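You operate a simulated robot arm through the tools that you are given. There is no shell and no other tool. Be economical: measure what you need, move in short steps, check, and stop when the job is done.

You are at the controls of a simulated robot arm. One attempt, no reset.

JOB
Lift the folded frame onto the battens, scour the dried glue off the jig bed, then lay the frame back.
Fine: lay it square on the bed; put the yellow scouring pad back. What is to be rubbed or washed off counts as gone when no trace of it is left.

It is judged by the outcome, as a careful person would: the job done as asked, and still so three seconds after it is handed in. It fails if anything else is knocked over, pushed out of place, dropped, spilled or broken.

ROBOT AND FRAMES
A 6-joint arm with a fingered hand, fixed in place. Base frame: the origin is at the foot of the arm, x ahead of it, y to its left, z up. Readings come in mm, rad, newtons and seconds.
With the tool pointing down near the work surface it reaches from about 120 to 800 mm from the base axis. Its first joint turns from -2.897 to 2.897 rad. Payload 5 kg.
Tool frame: the origin (TCP) lies between the finger pads and is the grasp point; the fingertips stand 43 mm ahead of it; z points along the fingers, y is the line along which they close. The gripper opens to 144 mm. The gripper's body begins 50 mm behind the TCP. The gripper is a hand of 5 fingers: y runs from the thumb to the fingers, the wrist lies at [-21, -133, -233] in the tool frame, and closing takes about 1.5 s.
Orientation is that of the tool frame in the base frame, as a unit quaternion [x, y, z, w]. With the fingers straight down and the wrist toward the robot, the tool's x, y and z point along [0, 1, 0], [1, 0, 0] and [0, 0, -1] of the base frame.

CONTROLS
- The arm moves only by the tool apply_moves. Its argument "plan" is a list of rows, each a list of 3 entries, a list of its own where there are three numbers: the shift along the tool's x, y, z in mm, then the turn, a rotation vector about the tool's x, y, z in rad, then the opening in per cent of the stroke, from 0 (shut) to 100 (fully open). In form: [[[dx, dy, dz], [wx, wy, wz], fingers], ...]. A call has 1 to 20 rows; each row shifts and turns the commanded pose from where the row before left it, along the tool's axes as they then stand. A row lasts 0.2 s, in which the tool goes at most 50 mm and 0.15 rad; a call with a longer step from one row to the next is refused whole, and so is a gripper value outside its range. A pose out of reach is approached as far as the arm can. The call stops where the force on the tool passes 40 N (or 10 N more than at its start, if that is more) or the arm is blocked; 0.2 s more then pass. Each finger travels about 72 mm/s and halts on what it meets, pressing with about 31 N; the grip force reading is that of the motor and also rises with nothing between the fingers. The clock runs only during rows and for 0.2 s after the last one: add rows that do not move to give the fingers time. It gives the time, the measured TCP pose, the force on the tool (base axes), the opening and the grip force at its end, in the units of the frame above (readings bear some noise), with the torque about the TCP (base axes, N m) and any sound that the robot's microphone picked up, and new pictures: "pictures" is both (left out), scene, wrist or none.
- Cameras (640 x 400 px; columns grow to the right, rows downward): "scene" is fixed at [47.8, -647.8, 1630.9]; the picture's right is [0.67, -0.74, 0.00], its down [-0.62, -0.56, -0.54] and it looks along [0.40, 0.36, -0.84] (base axes); focal length 225 px, centre (320, 200). "wrist" rides on the gripper at [86, -109, -168] in the tool frame; the picture's right is [-0.80, 0.28, -0.53], its down [-0.54, -0.73, 0.42] and it looks along [-0.27, 0.63, 0.73] (tool axes); focal length 275 px, centre (320, 200). There is no depth. A picture from a camera that has moved, and an enlarged one, comes with that camera's place and axes in the base frame and with its lens. The place of the scene camera against the robot may be out by one fixed shift of up to 25 mm in any direction.
- raise_lower(by): slides the trunk up (or, below 0, down) by that many mm; the arm rides with it, the base frame stays. It gives what a move gives, with no picture.
- hand_shape(shape): the hand has 5 fingers and takes this shape, open, in about a second: jaw (thumb against the fingers, like two jaws); tri (thumb and two fingers); tip (a fingertip pinch); poke (one finger out to press); point (the index stretched); flat (the hand flat); cup (the hand cupped); fist (a fist). The gripper value then closes the fingers along that shape, each until it touches; the sizes above hold for jaw. It gives what a move gives, with no picture.
- inspect(camera, box): a new picture of the part [left, top, right, bottom] of that camera's present view, enlarged. It takes no simulated time.
- hand_in(): hands the job in; it is judged then, once.

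Go step by step. Nothing tells you positions but the pictures and the camera data: compare them with the known pose of the tool, close in by small moves and look again before you grip or let go. The budget is 120 turns and 200 pictures, counting those below and the enlarged ones. Unless the task says otherwise, let go and move clear before handing in, and close with one line.

The tools are called after "Emit:" as name(argument=value, ...) on one line, values as JSON. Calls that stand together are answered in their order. apply_moves: Moves the arm, as the interface text tells. Its arguments: {"type":"object","properties":{"plan":{"type":"array","items":{"type":"array"}},"pictures":{"type":"string","enum":["both","scene","wrist","none"]}},"required":["plan"]} The other tools are called the same way: raise_lower (by) slides the trunk up or down; hand_shape (shape) gives the hand a shape; inspect (camera, box) takes an enlarged picture of a part of a camera's view; hand_in () hands the job in.

At the start:

```text
clock: 0.0
position: [388.6, -215.8, 1270.3]
tcp_rot: [0.707, 0.707, -0.001, -0.001]
wrist_force: [0.2, 0.1, -0.1]
ft_torque: [0.01, 0.01, 0.01]
width: 143.7
grip_force: 0.0
shape: jaw
trunk travel left (down, up): [-525.0, 65.0]
```

scene: 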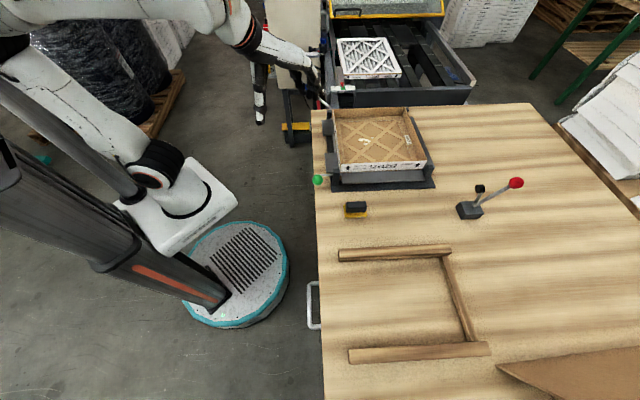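
wrist: 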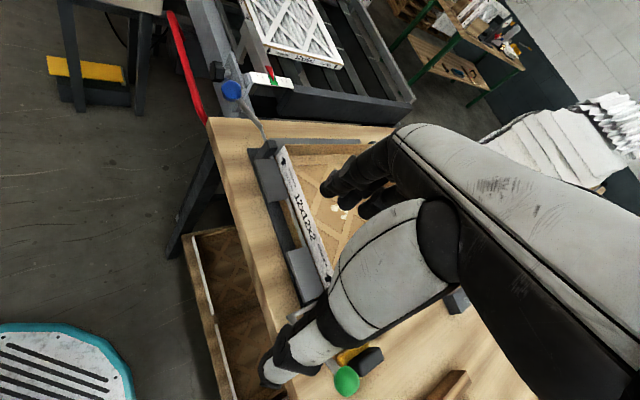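

I see a workbench with a jig holding a frame (12x12x2), a yellow/black scouring pad near it, battens in a U shape on the bench, and a lever with a red knob. I'll look closer first.

Emit:
inspect(camera="scene", box=[300, 90, 460, 230])

Emit:
inspect(camera="scene", box=[310, 160, 630, 400])

Emit:
inspect(camera="wrist", box=[180, 100, 480, 400])

```text
2.86 times, centred on (380, 160) of scene
camera zoom: at [47.8, -647.8, 1630.9], right [0.67, -0.74, 0.0], down [-0.62, -0.56, -0.54], along [0.4, 0.36, -0.84], focal length 642 px, centre (149, 314)
```

zoom: 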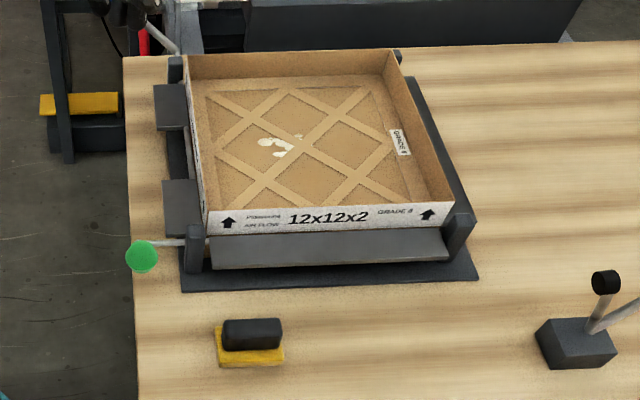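

```text
1.67 times, centred on (470, 280) of scene
camera zoom: at [47.8, -647.8, 1630.9], right [0.67, -0.74, 0.0], down [-0.62, -0.56, -0.54], along [0.4, 0.36, -0.84], focal length 374 px, centre (70, 67)
```

zoom: 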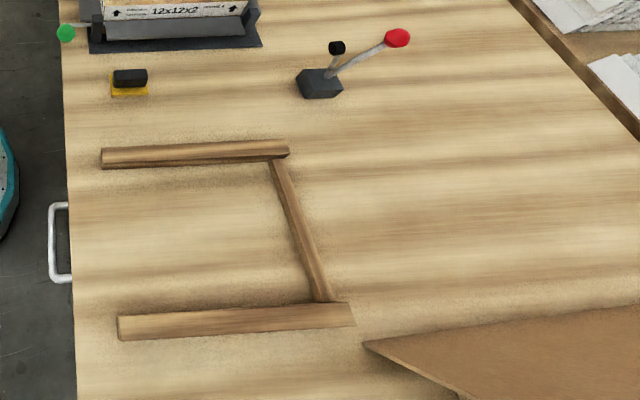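

```text
1.33 times, centred on (330, 250) of wrist
camera zoom: at [281.4, -128.7, 1436.7], right [0.28, -0.8, 0.53], down [-0.73, -0.54, -0.42], along [0.63, -0.27, -0.73], focal length 367 px, centre (307, 133)
```

zoom: 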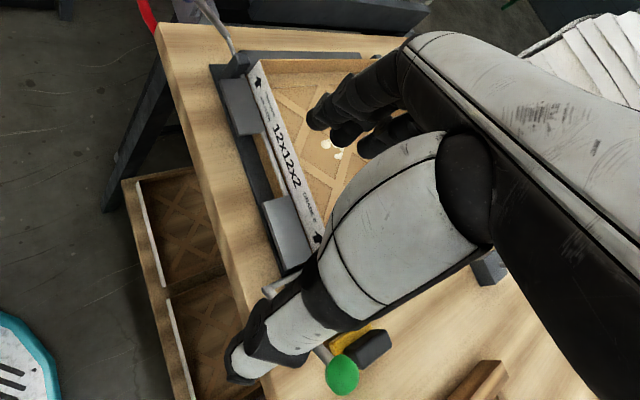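

The table edge runs at about -45° to my base frame, and I estimate the frame's top at z≈1040 with its near wall around (591,-241). I'll turn the hand -45° so its axes line up with the table and look again.

Emit:
apply_moves(plan=[[[0, 0, 0], [0, 0, 0.131], 100], [[0, 0, 0], [0, 0, 0.131], 100], [[0, 0, 0], [0, 0, 0.131], 100], [[0, 0, 0], [0, 0, 0.131], 100], [[0, 0, 0], [0, 0, 0.131], 100], [[0, 0, 0], [0, 0, 0.13], 100], [[0, 0, 0], [0, 0, 0], 100]])

```text
clock: 1.6
position: [399.6, -208.8, 1250.6]
tcp_rot: [0.918, 0.395, -0.013, -0.017]
wrist_force: [0.2, 0.6, 0.3]
ft_torque: [-0.04, 0.03, 0.01]
width: 144.0
grip_force: 0.1
shape: jaw
trunk travel left (down, up): [-525.0, 65.0]
camera wrist: at [387.9, -74.9, 1422.9], right [-0.32, -0.78, 0.53], down [-0.92, 0.11, -0.39], along [0.24, -0.61, -0.75], focal length 275 px, centre (320, 200)
```

scene: 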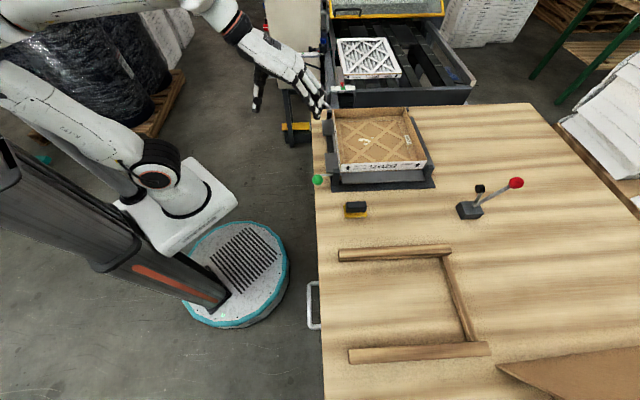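
wrist: 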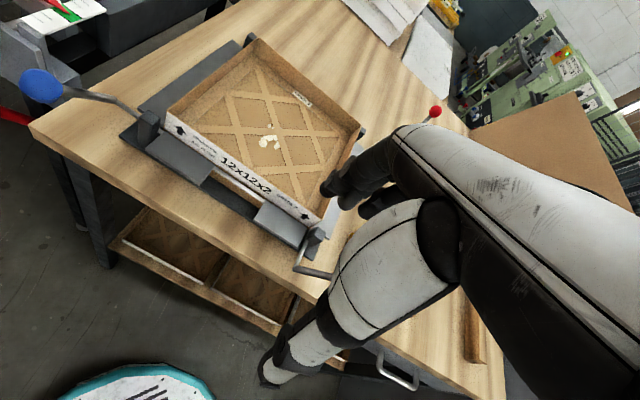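

The frame stands in a jig with lever handles (blue at the back corner, green at the front). I need to see whether those act as clamps.

Emit:
inspect(camera="wrist", box=[0, 30, 240, 180])

Emit:
inspect(camera="wrist", box=[130, 50, 380, 300])

Emit:
inspect(camera="scene", box=[300, 70, 380, 230])

```text
2.67 times, centred on (120, 105) of wrist
camera zoom: at [387.9, -74.9, 1422.9], right [-0.32, -0.78, 0.53], down [-0.92, 0.11, -0.39], along [0.24, -0.61, -0.75], focal length 734 px, centre (853, 453)
```

zoom: 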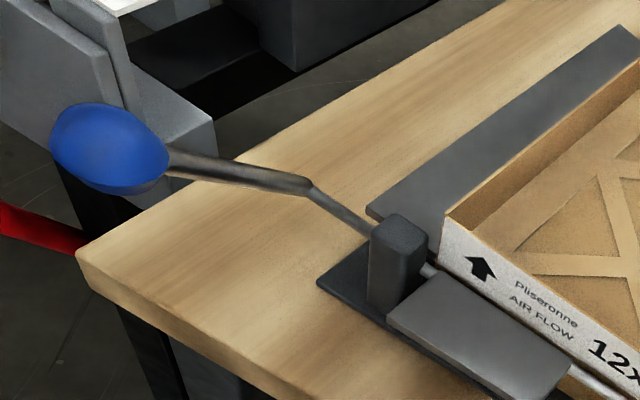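

```text
1.60 times, centred on (255, 175) of wrist
camera zoom: at [387.9, -74.9, 1422.9], right [-0.32, -0.78, 0.53], down [-0.92, 0.11, -0.39], along [0.24, -0.61, -0.75], focal length 440 px, centre (424, 240)
```

zoom: 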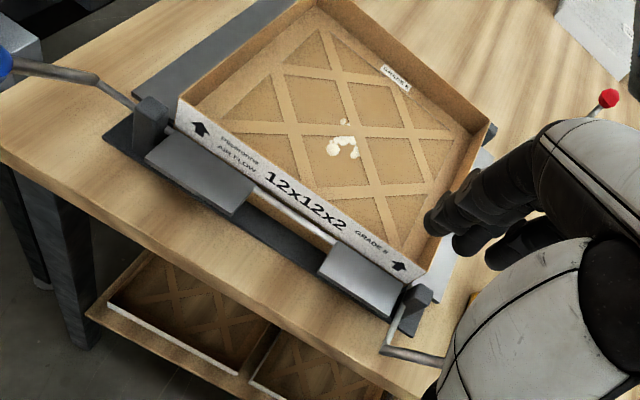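

```text
2.50 times, centred on (340, 150) of scene
camera zoom: at [47.8, -647.8, 1630.9], right [0.67, -0.74, 0.0], down [-0.62, -0.56, -0.54], along [0.4, 0.36, -0.84], focal length 561 px, centre (270, 325)
```

zoom: 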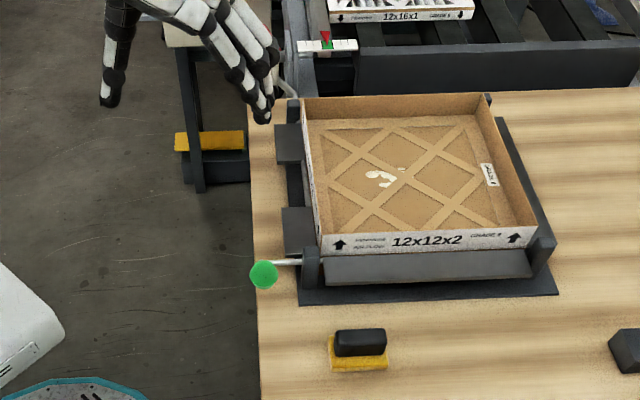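

The levers work the jig's folding flaps, which are lying down, so they aren't clamping the frame and I'll leave them alone. I'll move the hand near the near wall's midpoint, still high, to refine its position.

Emit:
apply_moves(plan=[[[20, 26, 0], [0, 0, 0], 100], [[20, 26, 0], [0, 0, 0], 100], [[20, 26, 0], [0, 0, 0], 100], [[15, 26, 0], [0, 0, 0], 100], [[10, 26, 20], [0, 0, 0], 100], [[0, 0, 20], [0, 0, 0], 100], [[0, 0, 0], [0, 0, 0], 100], [[0, 0, 0], [0, 0, 0], 100]])

```text
clock: 3.4
position: [542.6, -248.2, 1229.1]
tcp_rot: [0.924, 0.383, 0.0, 0.0]
wrist_force: [0.0, 0.1, -0.1]
ft_torque: [0.01, 0.01, 0.0]
width: 144.1
grip_force: 0.0
shape: jaw
trunk travel left (down, up): [-525.0, 65.0]
camera wrist: at [526.5, -110.2, 1396.6], right [-0.36, -0.76, 0.53], down [-0.9, 0.13, -0.42], along [0.25, -0.63, -0.73], focal length 275 px, centre (320, 200)
```

scene: 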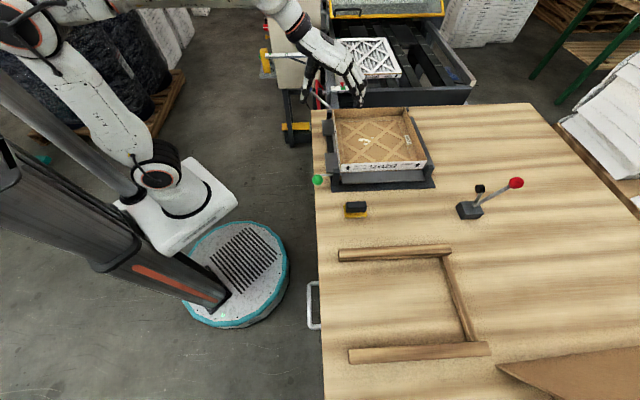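
wrist: 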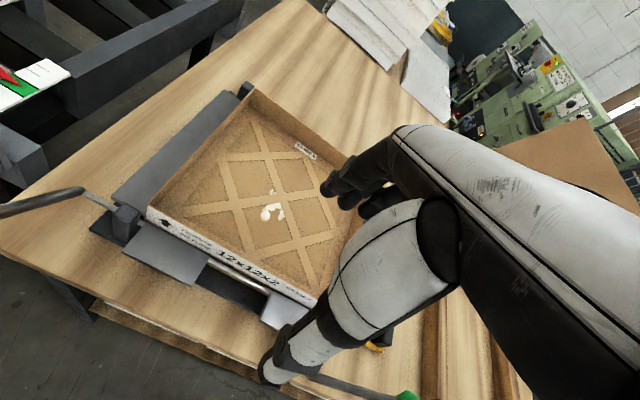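

I'll enlarge both views to cross-calibrate the scene camera against the known tool pose.

Emit:
inspect(camera="scene", box=[290, 30, 450, 200])

Emit:
inspect(camera="wrist", box=[60, 70, 420, 370])

```text
2.35 times, centred on (370, 115) of scene
camera zoom: at [47.8, -647.8, 1630.9], right [0.67, -0.74, 0.0], down [-0.62, -0.56, -0.54], along [0.4, 0.36, -0.84], focal length 528 px, centre (202, 400)
```

zoom: 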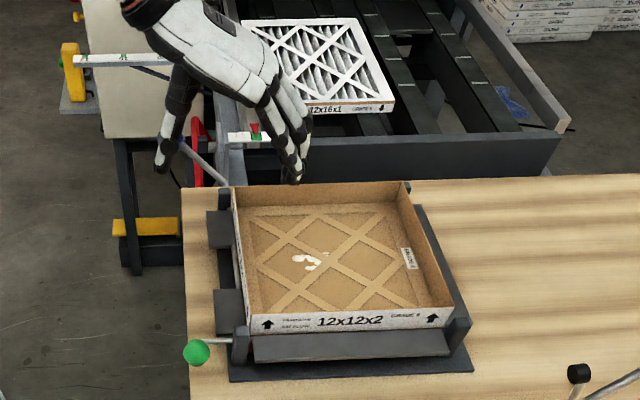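

```text
1.33 times, centred on (240, 220) of wrist
camera zoom: at [526.5, -110.2, 1396.6], right [-0.36, -0.76, 0.53], down [-0.9, 0.13, -0.42], along [0.25, -0.63, -0.73], focal length 367 px, centre (427, 173)
```

zoom: 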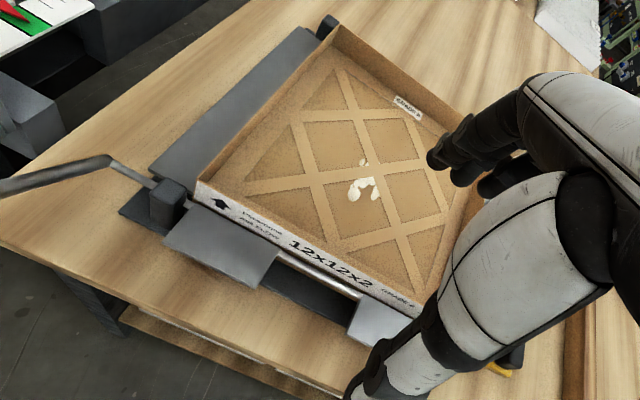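

Both cameras together put the frame's top near z≈1065 and the wall's midpoint near (559,-267). I'll go in 25 mm and down to z≈1150, then check.

Emit:
apply_moves(plan=[[[0, 13, 15], [0, 0, 0], 100], [[0, 12, 25], [0, 0, 0], 100], [[0, 0, 25], [0, 0, 0], 100], [[0, 0, 14], [0, 0, 0], 100], [[0, 0, 0], [0, 0, 0], 100], [[0, 0, 0], [0, 0, 0], 100]], pictures="none")

Emit:
inspect(camera="scene", box=[290, 60, 450, 200])

Emit:
inspect(camera="wrist", box=[60, 70, 460, 400])

```text
clock: 4.8
position: [558.9, -265.2, 1150.1]
tcp_rot: [0.924, 0.383, 0.0, 0.0]
wrist_force: [0.3, 0.0, 0.4]
ft_torque: [-0.01, -0.01, -0.01]
width: 144.0
grip_force: 0.1
shape: jaw
trunk travel left (down, up): [-525.0, 65.0]
```

```text
2.86 times, centred on (370, 130) of scene
camera zoom: at [47.8, -647.8, 1630.9], right [0.67, -0.74, 0.0], down [-0.62, -0.56, -0.54], along [0.4, 0.36, -0.84], focal length 642 px, centre (177, 400)
```

zoom: 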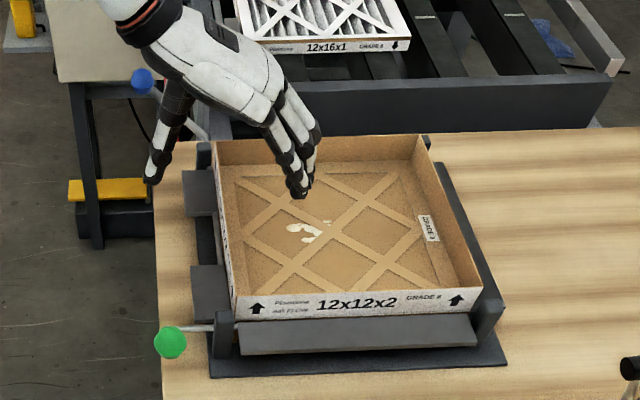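

```text
1.21 times, centred on (260, 235) of wrist
camera zoom: at [544.0, -126.6, 1317.2], right [-0.36, -0.76, 0.53], down [-0.9, 0.13, -0.42], along [0.25, -0.63, -0.73], focal length 334 px, centre (393, 158)
```

zoom: 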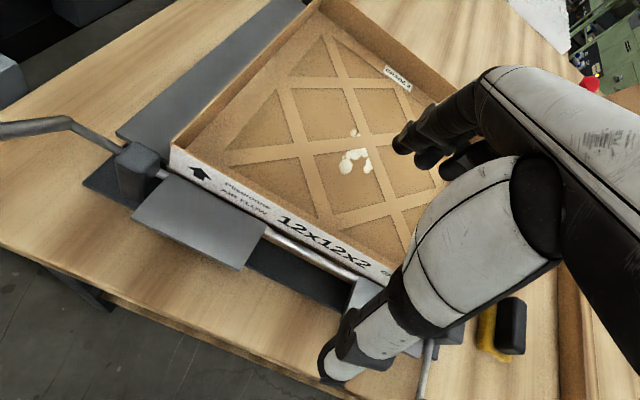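

The wall passes between thumb and fingers. I'll go down carefully in short steps.

Emit:
apply_moves(plan=[[[0, 0, 20], [0, 0, 0], 100], [[0, 0, 20], [0, 0, 0], 100], [[0, 0, 15], [0, 0, 0], 100], [[0, 0, 5], [0, 0, 0], 100], [[0, 0, 0], [0, 0, 0], 100], [[0, 0, 0], [0, 0, 0], 100]], pictures="none")

Emit:
inspect(camera="scene", box=[300, 80, 440, 200])

Emit:
inspect(camera="wrist", box=[160, 100, 480, 400])

```text
clock: 6.2
position: [560.3, -265.4, 1090.6]
tcp_rot: [0.924, 0.382, -0.001, 0.0]
wrist_force: [-0.7, -0.5, -0.2]
ft_torque: [-0.03, 0.02, -0.02]
width: 144.0
grip_force: 0.0
shape: jaw
trunk travel left (down, up): [-525.0, 65.0]
```

```text
3.33 times, centred on (370, 140) of scene
camera zoom: at [47.8, -647.8, 1630.9], right [0.67, -0.74, 0.0], down [-0.62, -0.56, -0.54], along [0.4, 0.36, -0.84], focal length 748 px, centre (153, 400)
```

zoom: 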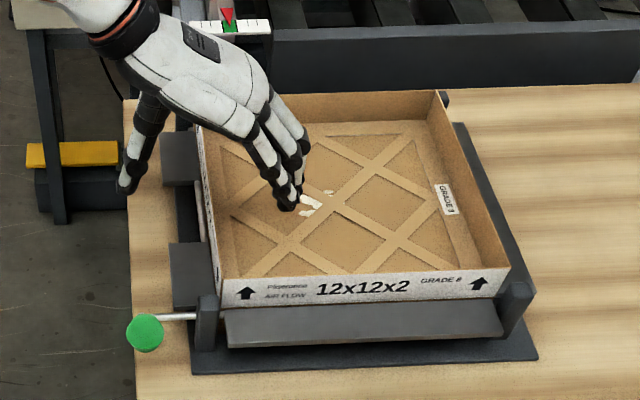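

```text
1.33 times, centred on (320, 250) of wrist
camera zoom: at [543.9, -127.0, 1257.4], right [-0.36, -0.76, 0.53], down [-0.9, 0.13, -0.42], along [0.25, -0.63, -0.73], focal length 367 px, centre (320, 133)
```

zoom: 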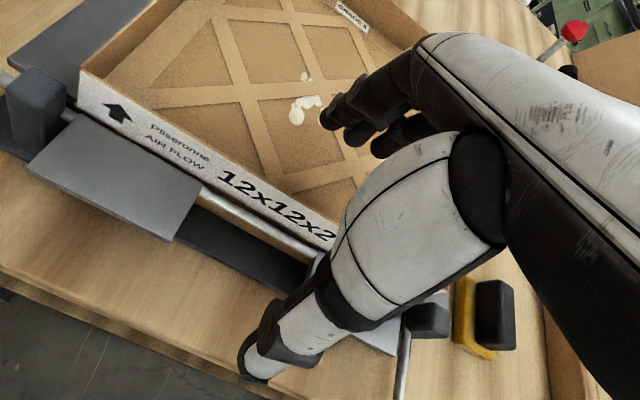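

The frame's top now comes out at z≈1058. I'll go down 26 mm more and close the hand on the wall.

Emit:
apply_moves(plan=[[[0, 0, 10], [0, 0, 0], 100], [[0, 0, 10], [0, 0, 0], 100], [[0, 0, 6], [0, 0, 0], 100], [[0, 0, 0], [0, 0, 0], 100], [[0, 0, 0], [0, 0, 0], 60], [[0, 0, 0], [0, 0, 0], 60], [[0, 0, 0], [0, 0, 0], 60], [[0, 0, 0], [0, 0, 0], 60]], pictures="none")

Emit:
inspect(camera="scene", box=[300, 80, 440, 200])

Emit:
inspect(camera="wrist", box=[160, 100, 480, 400])

```text
clock: 8.0
position: [559.7, -264.5, 1064.0]
tcp_rot: [0.924, 0.383, 0.0, 0.0]
wrist_force: [0.6, 0.9, 0.4]
ft_torque: [0.01, 0.02, -0.03]
width: 86.7
grip_force: 0.1
shape: jaw
trunk travel left (down, up): [-525.0, 65.0]
```

```text
3.33 times, centred on (370, 140) of scene
camera zoom: at [47.8, -647.8, 1630.9], right [0.67, -0.74, 0.0], down [-0.62, -0.56, -0.54], along [0.4, 0.36, -0.84], focal length 748 px, centre (153, 400)
```

zoom: 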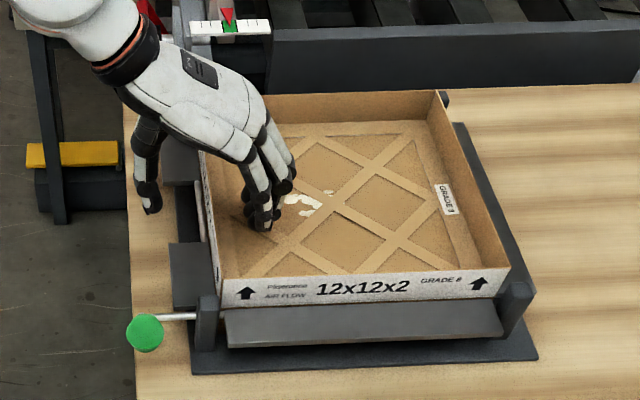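

```text
1.33 times, centred on (320, 250) of wrist
camera zoom: at [543.9, -127.3, 1232.0], right [-0.36, -0.76, 0.53], down [-0.9, 0.13, -0.42], along [0.25, -0.63, -0.73], focal length 367 px, centre (320, 133)
```

zoom: 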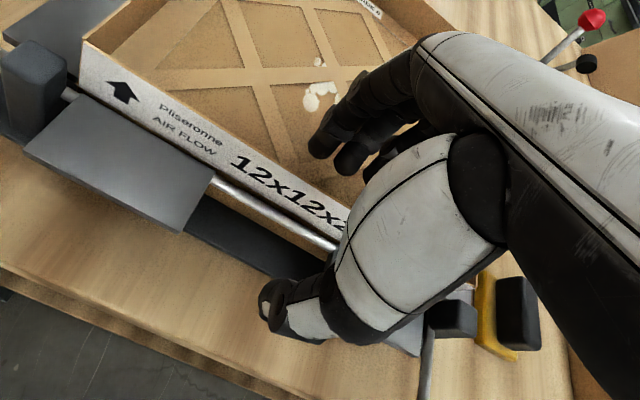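

The wall is centred between thumb and fingers, so I'll close.

Emit:
apply_moves(plan=[[[0, 0, 0], [0, 0, 0], 40], [[0, 0, 0], [0, 0, 0], 20], [[0, 0, 0], [0, 0, 0], 0], [[0, 0, 0], [0, 0, 0], 0], [[0, 0, 0], [0, 0, 0], 0], [[0, 0, 0], [0, 0, 0], 0], [[0, 0, 0], [0, 0, 0], 0]])

```text
clock: 9.6
position: [558.7, -264.9, 1065.3]
tcp_rot: [0.924, 0.384, 0.0, 0.0]
wrist_force: [-0.4, 0.1, -0.3]
ft_torque: [-0.01, -0.04, 0.04]
width: 0.0
grip_force: 31.2
shape: jaw
trunk travel left (down, up): [-525.0, 65.0]
camera wrist: at [543.9, -127.2, 1232.0], right [-0.36, -0.76, 0.53], down [-0.9, 0.13, -0.42], along [0.25, -0.63, -0.73], focal length 275 px, centre (320, 200)
```

scene: 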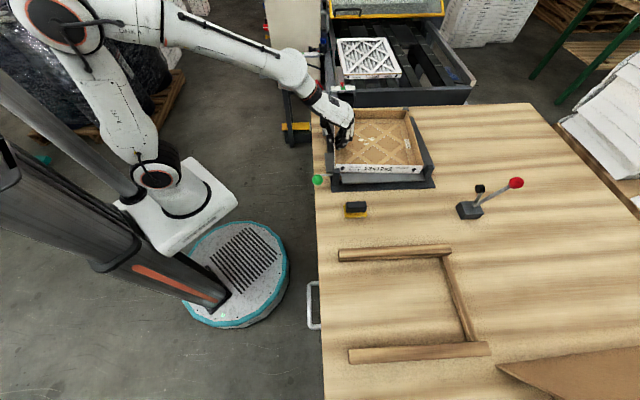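
wrist: 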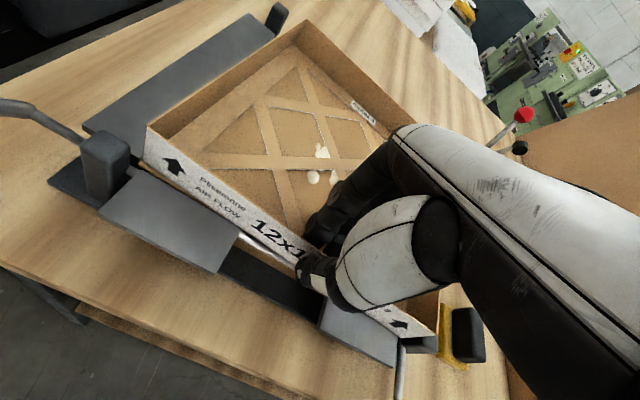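

Emit:
inspect(camera="wrist", box=[220, 140, 460, 380])

Emit:
inspect(camera="scene", box=[310, 80, 410, 180])

```text
1.67 times, centred on (340, 260) of wrist
camera zoom: at [543.9, -127.2, 1232.0], right [-0.36, -0.76, 0.53], down [-0.9, 0.13, -0.42], along [0.25, -0.63, -0.73], focal length 459 px, centre (287, 100)
```

zoom: 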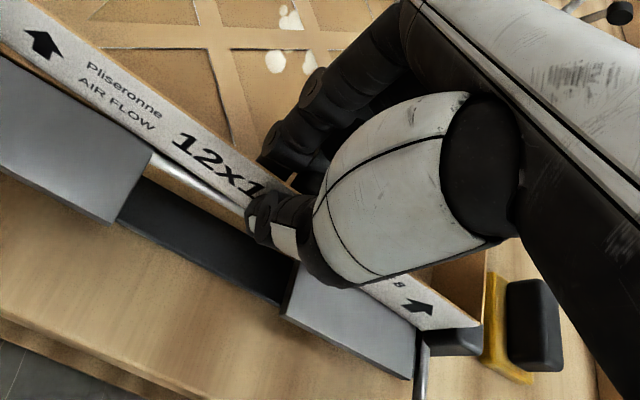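

```text
4.00 times, centred on (360, 130) of scene
camera zoom: at [47.8, -647.8, 1630.9], right [0.67, -0.74, 0.0], down [-0.62, -0.56, -0.54], along [0.4, 0.36, -0.84], focal length 898 px, centre (160, 480)
```

zoom: 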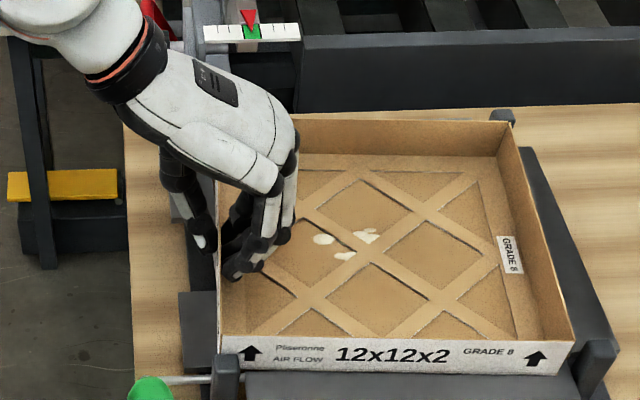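

The wall is pinched, and the frame has turned slightly in the jig. I'll lift it gently straight up and watch.

Emit:
apply_moves(plan=[[[0, 0, -5], [0, 0, 0], 0], [[0, 0, -10], [0, 0, 0], 0], [[0, 0, -10], [0, 0, 0], 0], [[0, 0, -10], [0, 0, 0], 0], [[0, 0, -10], [0, 0, 0], 0], [[0, 0, -10], [0, 0, 0], 0], [[0, 0, 0], [0, 0, 0], 0]])

```text
clock: 11.2
position: [560.1, -264.3, 1119.2]
tcp_rot: [0.924, 0.383, 0.001, 0.001]
wrist_force: [-0.2, 0.3, -0.6]
ft_torque: [0.03, 0.02, -0.02]
width: 0.0
grip_force: 31.4
shape: jaw
trunk travel left (down, up): [-525.0, 65.0]
camera wrist: at [544.4, -126.9, 1286.0], right [-0.36, -0.76, 0.53], down [-0.9, 0.13, -0.42], along [0.25, -0.63, -0.73], focal length 275 px, centre (320, 200)
```

scene: 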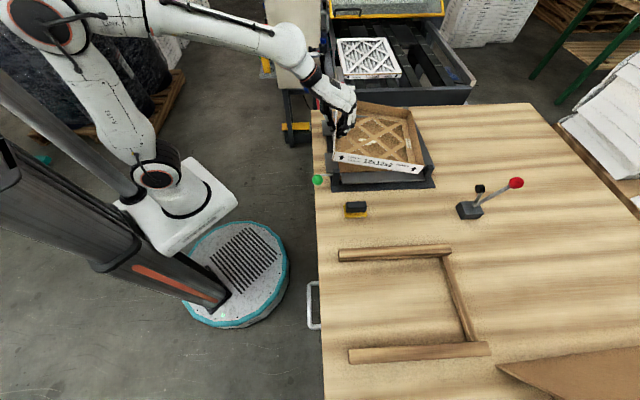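
wrist: 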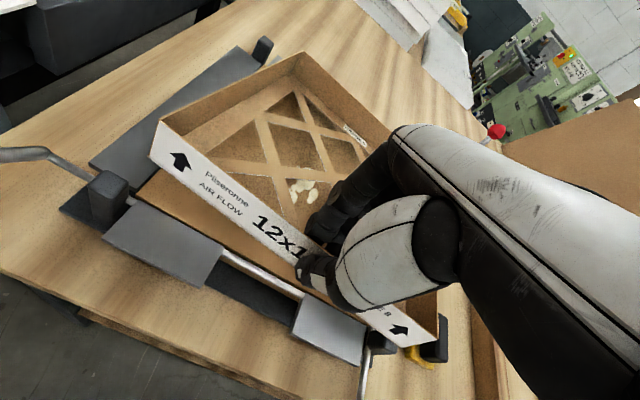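

The near wall is up, with the frame turned a little in my grip. I'll continue lifting and check.

Emit:
apply_moves(plan=[[[0, 0, -15], [0, 0, 0], 0], [[0, 0, -20], [0, 0, 0], 0], [[0, 0, -20], [0, 0, 0], 0], [[0, 0, -20], [0, 0, 0], 0], [[0, 0, -15], [0, 0, 0], 0], [[0, 0, 0], [0, 0, 0], 0]])

Emit:
inspect(camera="scene", box=[290, 60, 450, 220])

```text
clock: 12.6
position: [560.4, -263.5, 1209.3]
tcp_rot: [0.924, 0.382, 0.0, 0.001]
wrist_force: [-0.1, 0.3, -0.6]
ft_torque: [0.03, -0.01, 0.01]
width: 0.0
grip_force: 31.2
shape: jaw
trunk travel left (down, up): [-525.0, 65.0]
camera wrist: at [544.1, -126.0, 1376.9], right [-0.36, -0.76, 0.53], down [-0.9, 0.13, -0.42], along [0.25, -0.63, -0.73], focal length 275 px, centre (320, 200)
```

scene: 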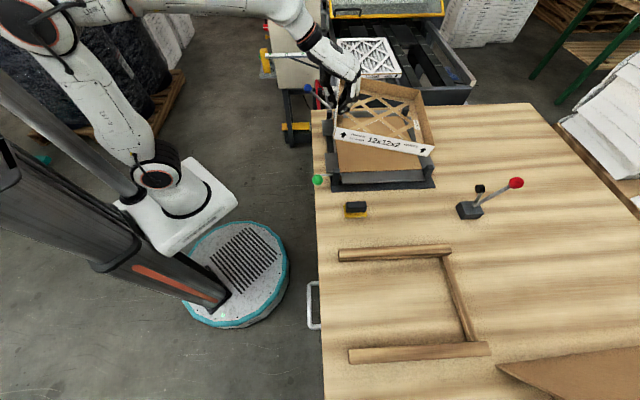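
wrist: 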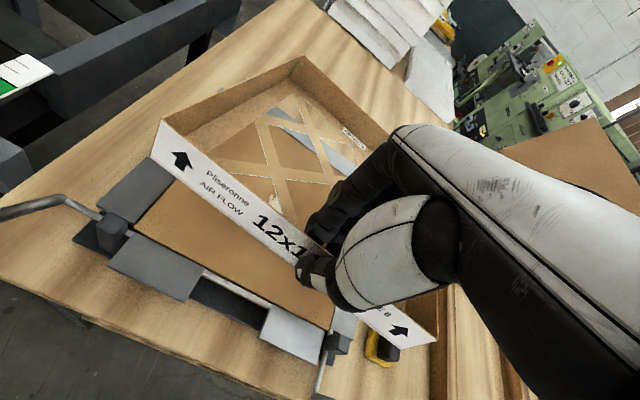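

```text
2.50 times, centred on (370, 140) of scene
camera zoom: at [47.8, -647.8, 1630.9], right [0.67, -0.74, 0.0], down [-0.62, -0.56, -0.54], along [0.4, 0.36, -0.84], focal length 561 px, centre (195, 350)
```

zoom: 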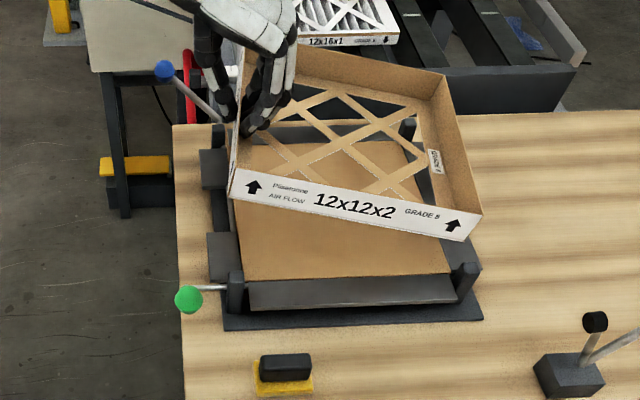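

The frame hangs clear, turned roughly 10° clockwise and drooping slightly at the far side. I'll carry it along the table edge toward the battens at this height.

Emit:
apply_moves(plan=[[[-10, 0, 0], [0, 0, 0], 0], [[-20, 0, 0], [0, 0, 0], 0], [[-30, 0, 0], [0, 0, 0], 0], [[-30, 0, 0], [0, 0, 0], 0], [[-30, 0, 0], [0, 0, 0], 0], [[-30, 0, 0], [0, 0, 0], 0], [[-30, 0, 0], [0, 0, 0], 0], [[-30, 0, 0], [0, 0, 0], 0], [[-30, 0, 0], [0, 0, 0], 0], [[-30, 0, 0], [0, 0, 0], 0], [[-20, 0, 0], [0, 0, 0], 0], [[-10, 0, 0], [0, 0, 0], 0], [[0, 0, 0], [0, 0, 0], 0]])

```text
clock: 15.4
position: [347.9, -477.9, 1210.0]
tcp_rot: [0.924, 0.383, 0.0, 0.001]
wrist_force: [0.1, 0.0, -0.9]
ft_torque: [0.08, 0.05, 0.0]
width: 0.0
grip_force: 30.7
shape: jaw
trunk travel left (down, up): [-525.0, 65.0]
camera wrist: at [332.8, -339.5, 1377.0], right [-0.36, -0.76, 0.53], down [-0.9, 0.13, -0.42], along [0.25, -0.63, -0.73], focal length 275 px, centre (320, 200)
```

scene: 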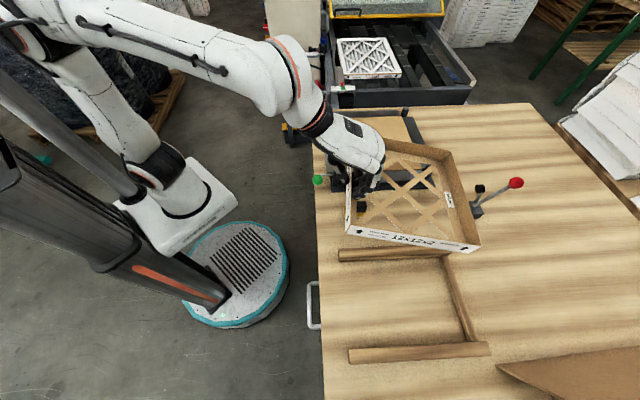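
wrist: 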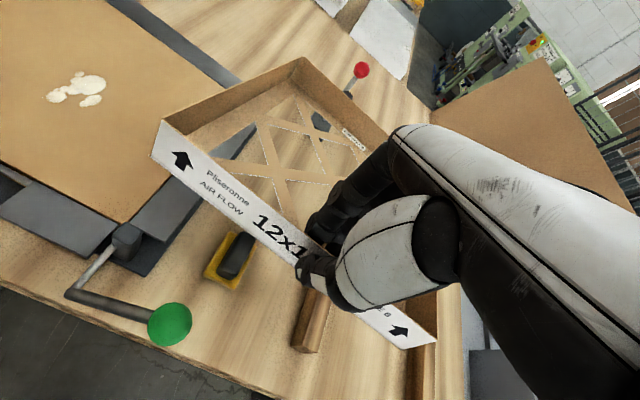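

The move went cleanly, and the glue patch and the pad are both visible now. I'll enlarge this view to locate them.

Emit:
inspect(camera="wrist", box=[0, 0, 320, 200])

Emit:
inspect(camera="wrist", box=[60, 180, 380, 380])

```text
2.00 times, centred on (160, 100) of wrist
camera zoom: at [332.8, -339.5, 1377.0], right [-0.36, -0.76, 0.53], down [-0.9, 0.13, -0.42], along [0.25, -0.63, -0.73], focal length 551 px, centre (640, 400)
```

zoom: 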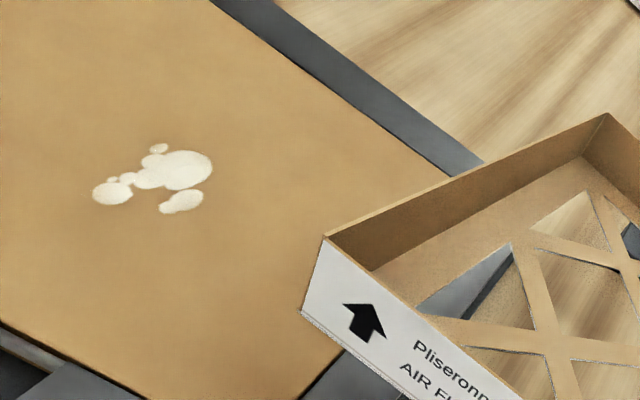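

```text
2.00 times, centred on (220, 280) of wrist
camera zoom: at [332.8, -339.5, 1377.0], right [-0.36, -0.76, 0.53], down [-0.9, 0.13, -0.42], along [0.25, -0.63, -0.73], focal length 551 px, centre (520, 40)
```

zoom: 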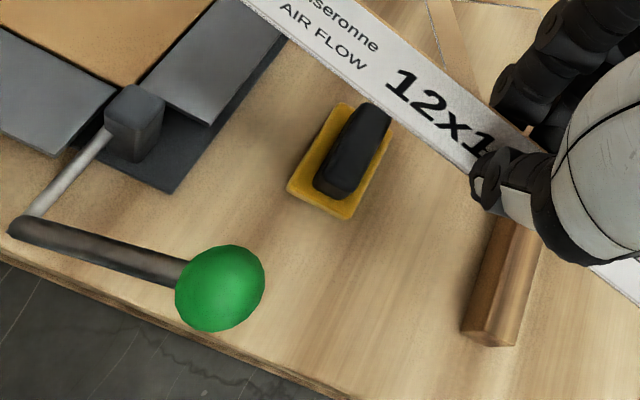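

I put the glue around (663,-344), spanning about 50×75 mm. Now I'll continue to the battens and counter-turn the frame.

Emit:
apply_moves(plan=[[[-10, 0, 0], [0, 0, 0], 0], [[-20, 0, 0], [0, 0, 0], 0], [[-30, 0, 0], [0, 0, 0], 0], [[-30, 0, 0], [0, 0, 0], 0], [[-30, 0, 0], [0, 0, 0], 0], [[-30, 0, 0], [0, 0, 0], 0], [[-30, 0, 0], [0, 0, 0], 0], [[-30, 0, 0], [0, 0, 0], 0], [[-20, 0, 0], [0, 0, -0.05], 0], [[-15, 0, 0], [0, 0, -0.05], 0], [[-5, 0, 0], [0, 0, -0.05], 0], [[0, 0, 0], [0, 0, 0], 0], [[0, 0, 0], [0, 0, 0], 0]])

Emit:
inspect(camera="scene", box=[310, 190, 520, 390])

```text
clock: 18.2
position: [170.1, -654.1, 1209.2]
tcp_rot: [0.893, 0.451, 0.0, 0.0]
wrist_force: [0.4, 0.4, -1.0]
ft_torque: [0.06, 0.04, 0.0]
width: 0.0
grip_force: 31.7
shape: jaw
trunk travel left (down, up): [-525.0, 65.0]
camera wrist: at [135.1, -520.9, 1377.4], right [-0.24, -0.81, 0.53], down [-0.91, -0.01, -0.42], along [0.35, -0.59, -0.73], focal length 275 px, centre (320, 200)
```

scene: 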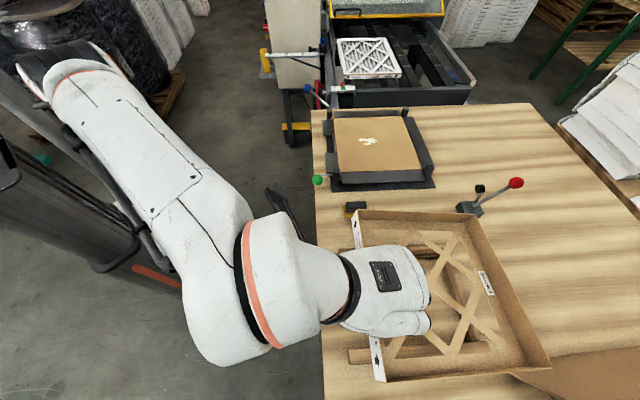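
wrist: 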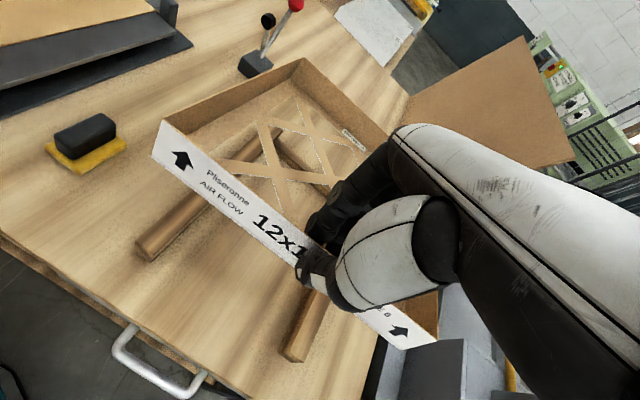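

```text
2.00 times, centred on (415, 290) of scene
camera zoom: at [47.8, -647.8, 1630.9], right [0.67, -0.74, 0.0], down [-0.62, -0.56, -0.54], along [0.4, 0.36, -0.84], focal length 449 px, centre (130, 20)
```

zoom: 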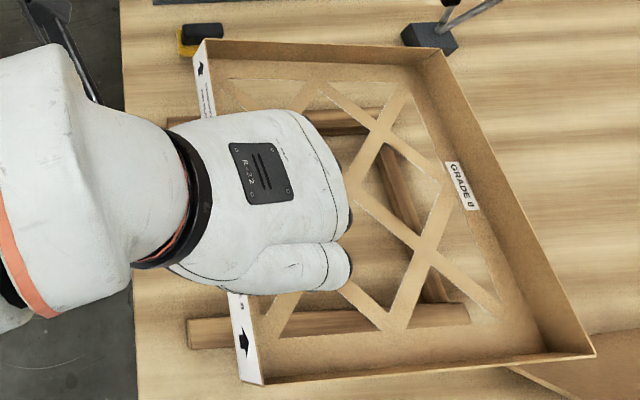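

The frame is over the battens and yaw is about square, but its far edge hangs roughly 40 mm low. I'll tilt the hand by 0.15 rad to level it, then look.

Emit:
apply_moves(plan=[[[0, 0, 0], [-0.05, 0, 0], 0], [[0, 0, 0], [-0.05, 0, 0], 0], [[0, 0, 0], [-0.05, 0, 0], 0], [[0, -4.5, 29.7], [0, 0, 0], 0], [[0, -4.5, 29.7], [0, 0, 0], 0], [[0, -3, 19.8], [0, 0, 0], 0], [[0, 0, 0], [0, 0, 0], 0], [[0, 0, 0], [0, 0, 0], 0]], pictures="wrist")

Emit:
inspect(camera="scene", box=[310, 190, 520, 390])

```text
clock: 20.0
position: [172.8, -652.9, 1128.7]
tcp_rot: [0.89, 0.449, 0.034, 0.067]
wrist_force: [-0.5, -0.3, -0.7]
ft_torque: [0.01, 0.05, 0.01]
width: 0.0
grip_force: 31.9
shape: jaw
trunk travel left (down, up): [-525.0, 65.0]
camera wrist: at [117.7, -505.5, 1278.3], right [-0.31, -0.76, 0.57], down [-0.85, -0.05, -0.53], along [0.43, -0.65, -0.63], focal length 275 px, centre (320, 200)
```

wrist: 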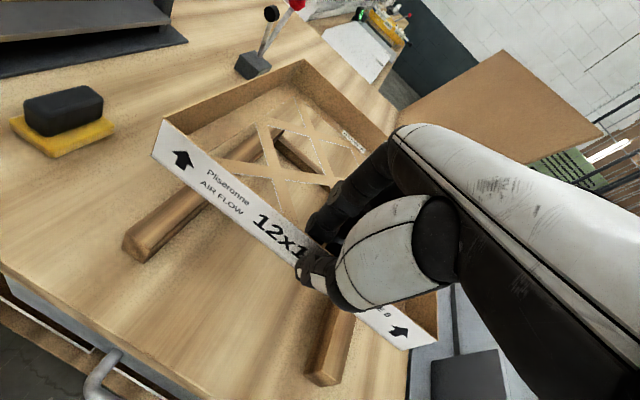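

```text
2.00 times, centred on (415, 290) of scene
camera zoom: at [47.8, -647.8, 1630.9], right [0.67, -0.74, 0.0], down [-0.62, -0.56, -0.54], along [0.4, 0.36, -0.84], focal length 449 px, centre (130, 20)
```

zoom: 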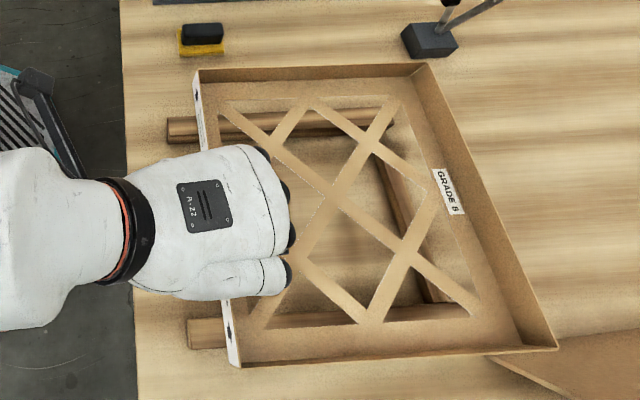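

The frame is now level and square over the battens. I'll lower it most of the way.

Emit:
apply_moves(plan=[[[0, -3, 19.8], [0, 0, 0], 0], [[0, -3, 19.8], [0, 0, 0], 0], [[0, -1.5, 10], [0, 0, 0], 0], [[0, 0, 0], [0, 0, 0], 0], [[0, 0, 0], [0, 0, 0], 0]], pictures="none")

Emit:
inspect(camera="scene", box=[310, 190, 520, 390])

Emit:
inspect(camera="wrist", box=[100, 80, 440, 400])

```text
clock: 21.2
position: [172.1, -653.3, 1078.7]
tcp_rot: [0.89, 0.449, 0.035, 0.067]
wrist_force: [0.8, 0.0, -1.7]
ft_torque: [0.03, 0.02, 0.03]
width: 0.0
grip_force: 31.1
shape: jaw
trunk travel left (down, up): [-525.0, 65.0]
```

```text
2.00 times, centred on (415, 290) of scene
camera zoom: at [47.8, -647.8, 1630.9], right [0.67, -0.74, 0.0], down [-0.62, -0.56, -0.54], along [0.4, 0.36, -0.84], focal length 449 px, centre (130, 20)
```

zoom: 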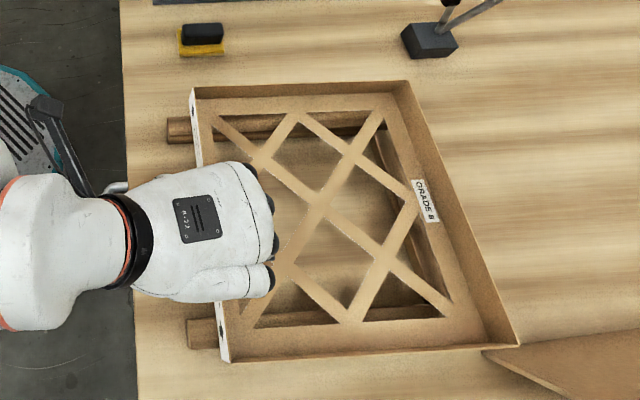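

```text
1.25 times, centred on (270, 240) of wrist
camera zoom: at [117.9, -506.6, 1228.3], right [-0.31, -0.76, 0.57], down [-0.85, -0.05, -0.53], along [0.43, -0.65, -0.63], focal length 344 px, centre (382, 150)
```

zoom: 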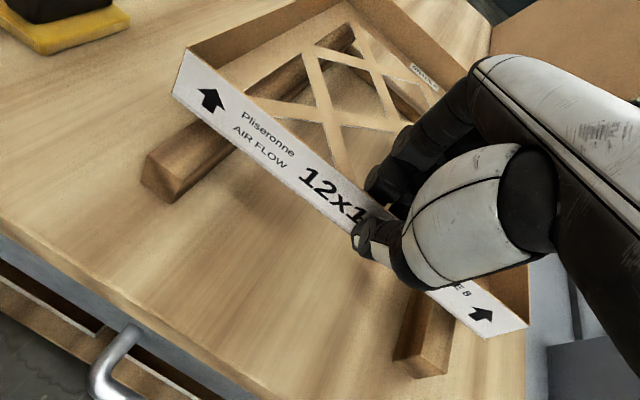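

Emit:
apply_moves(plan=[[[0, -0.75, 5], [0, 0, 0], 0], [[0, -0.75, 5], [0, 0, 0], 0], [[0, -0.45, 3], [0, 0, 0], 0], [[0, 0, 0], [0, 0, 0], 0]], pictures="none")

Emit:
inspect(camera="wrist", box=[100, 80, 440, 400])

```text
clock: 22.2
position: [171.0, -655.0, 1064.2]
tcp_rot: [0.89, 0.449, 0.034, 0.068]
wrist_force: [0.1, -0.2, -0.5]
ft_torque: [0.06, 0.06, 0.02]
width: 0.0
grip_force: 31.5
shape: jaw
trunk travel left (down, up): [-525.0, 65.0]
```

```text
1.25 times, centred on (270, 240) of wrist
camera zoom: at [116.8, -506.4, 1215.3], right [-0.31, -0.76, 0.57], down [-0.85, -0.05, -0.53], along [0.43, -0.65, -0.63], focal length 344 px, centre (382, 150)
```

zoom: 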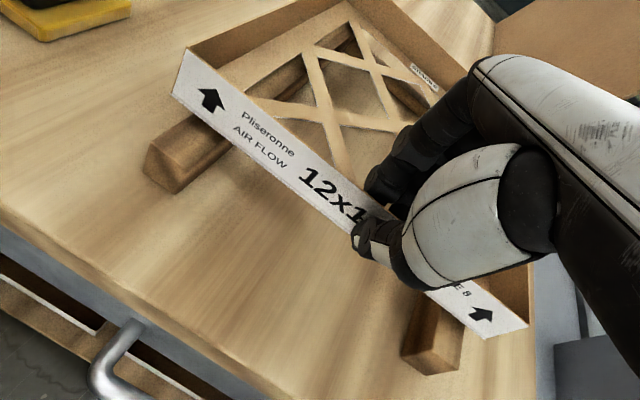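

Emit:
apply_moves(plan=[[[0, -0.6, 4], [0, 0, 0], 0], [[0, -0.45, 3], [0, 0, 0], 0], [[0, 0, 0], [0, 0, 0], 0]], pictures="none")

Emit:
inspect(camera="wrist", box=[100, 80, 440, 400])

```text
clock: 23.0
position: [170.7, -654.1, 1059.6]
tcp_rot: [0.89, 0.449, 0.034, 0.067]
wrist_force: [0.6, -0.8, -0.5]
ft_torque: [0.02, 0.04, 0.02]
width: 0.1
grip_force: 31.2
shape: jaw
trunk travel left (down, up): [-525.0, 65.0]
```

```text
1.25 times, centred on (270, 240) of wrist
camera zoom: at [116.3, -506.1, 1208.1], right [-0.31, -0.76, 0.57], down [-0.85, -0.05, -0.53], along [0.43, -0.65, -0.63], focal length 344 px, centre (382, 150)
```

zoom: 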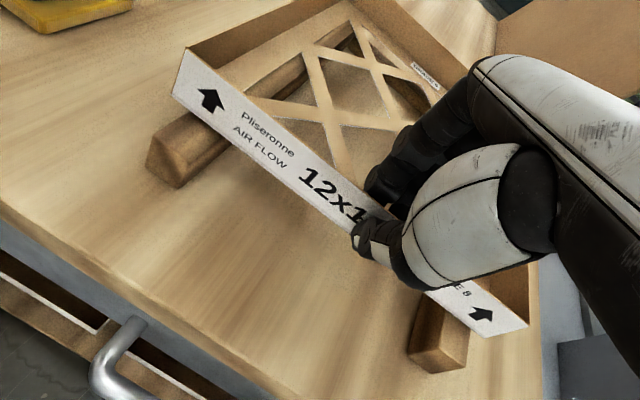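

Emit:
apply_moves(plan=[[[0, -0.6, 4], [0, 0, 0], 0], [[0, -0.6, 4], [0, 0, 0], 0], [[0, 0, 0], [0, 0, 0], 0]], pictures="none")

Emit:
inspect(camera="wrist", box=[100, 80, 440, 400])

```text
clock: 23.8
position: [170.5, -654.8, 1053.4]
tcp_rot: [0.89, 0.45, 0.034, 0.067]
wrist_force: [0.5, -1.7, 9.1]
ft_torque: [-0.07, -0.01, 0.04]
width: 0.0
grip_force: 30.4
shape: jaw
trunk travel left (down, up): [-525.0, 65.0]
```

```text
1.25 times, centred on (270, 240) of wrist
camera zoom: at [115.7, -505.8, 1202.2], right [-0.31, -0.76, 0.57], down [-0.85, -0.05, -0.53], along [0.43, -0.65, -0.63], focal length 344 px, centre (382, 150)
```

zoom: 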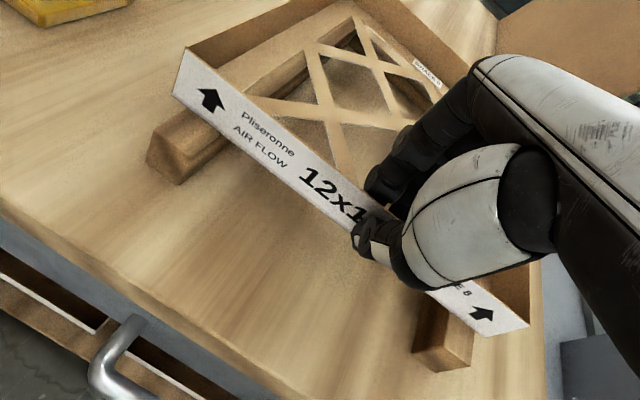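

Contact with about 9 N upward, so the frame rests on the battens. I'll open gently.

Emit:
apply_moves(plan=[[[0, 0.15, -1], [0, 0, 0], 0], [[0, 0, 0], [0, 0, 0], 10], [[0, 0, 0], [0, 0, 0], 20], [[0, 0, 0], [0, 0, 0], 35], [[0, 0, 0], [0, 0, 0], 50], [[0, 0, 0], [0, 0, 0], 60], [[0, 0, 0], [0, 0, 0], 60], [[0, 0, 0], [0, 0, 0], 60]], pictures="none")

Emit:
inspect(camera="scene", box=[310, 190, 520, 390])

Emit:
inspect(camera="wrist", box=[100, 80, 440, 400])

```text
clock: 25.6
position: [170.8, -654.6, 1052.2]
tcp_rot: [0.89, 0.45, 0.034, 0.067]
wrist_force: [-0.7, -0.2, 0.9]
ft_torque: [-0.01, 0.01, 0.03]
width: 86.0
grip_force: 0.1
shape: jaw
trunk travel left (down, up): [-525.0, 65.0]
```

```text
2.00 times, centred on (415, 290) of scene
camera zoom: at [47.8, -647.8, 1630.9], right [0.67, -0.74, 0.0], down [-0.62, -0.56, -0.54], along [0.4, 0.36, -0.84], focal length 449 px, centre (130, 20)
```

zoom: 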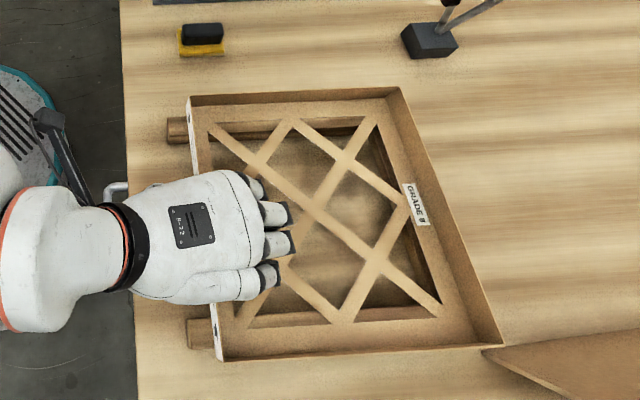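

```text
1.25 times, centred on (270, 240) of wrist
camera zoom: at [116.0, -506.1, 1201.9], right [-0.31, -0.76, 0.57], down [-0.85, -0.05, -0.53], along [0.43, -0.65, -0.63], focal length 344 px, centre (382, 150)
```

zoom: 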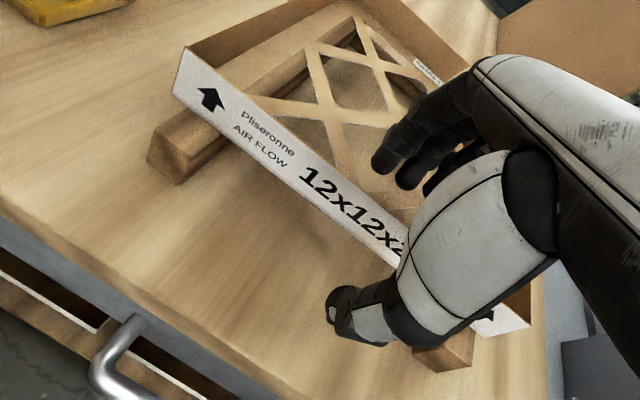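

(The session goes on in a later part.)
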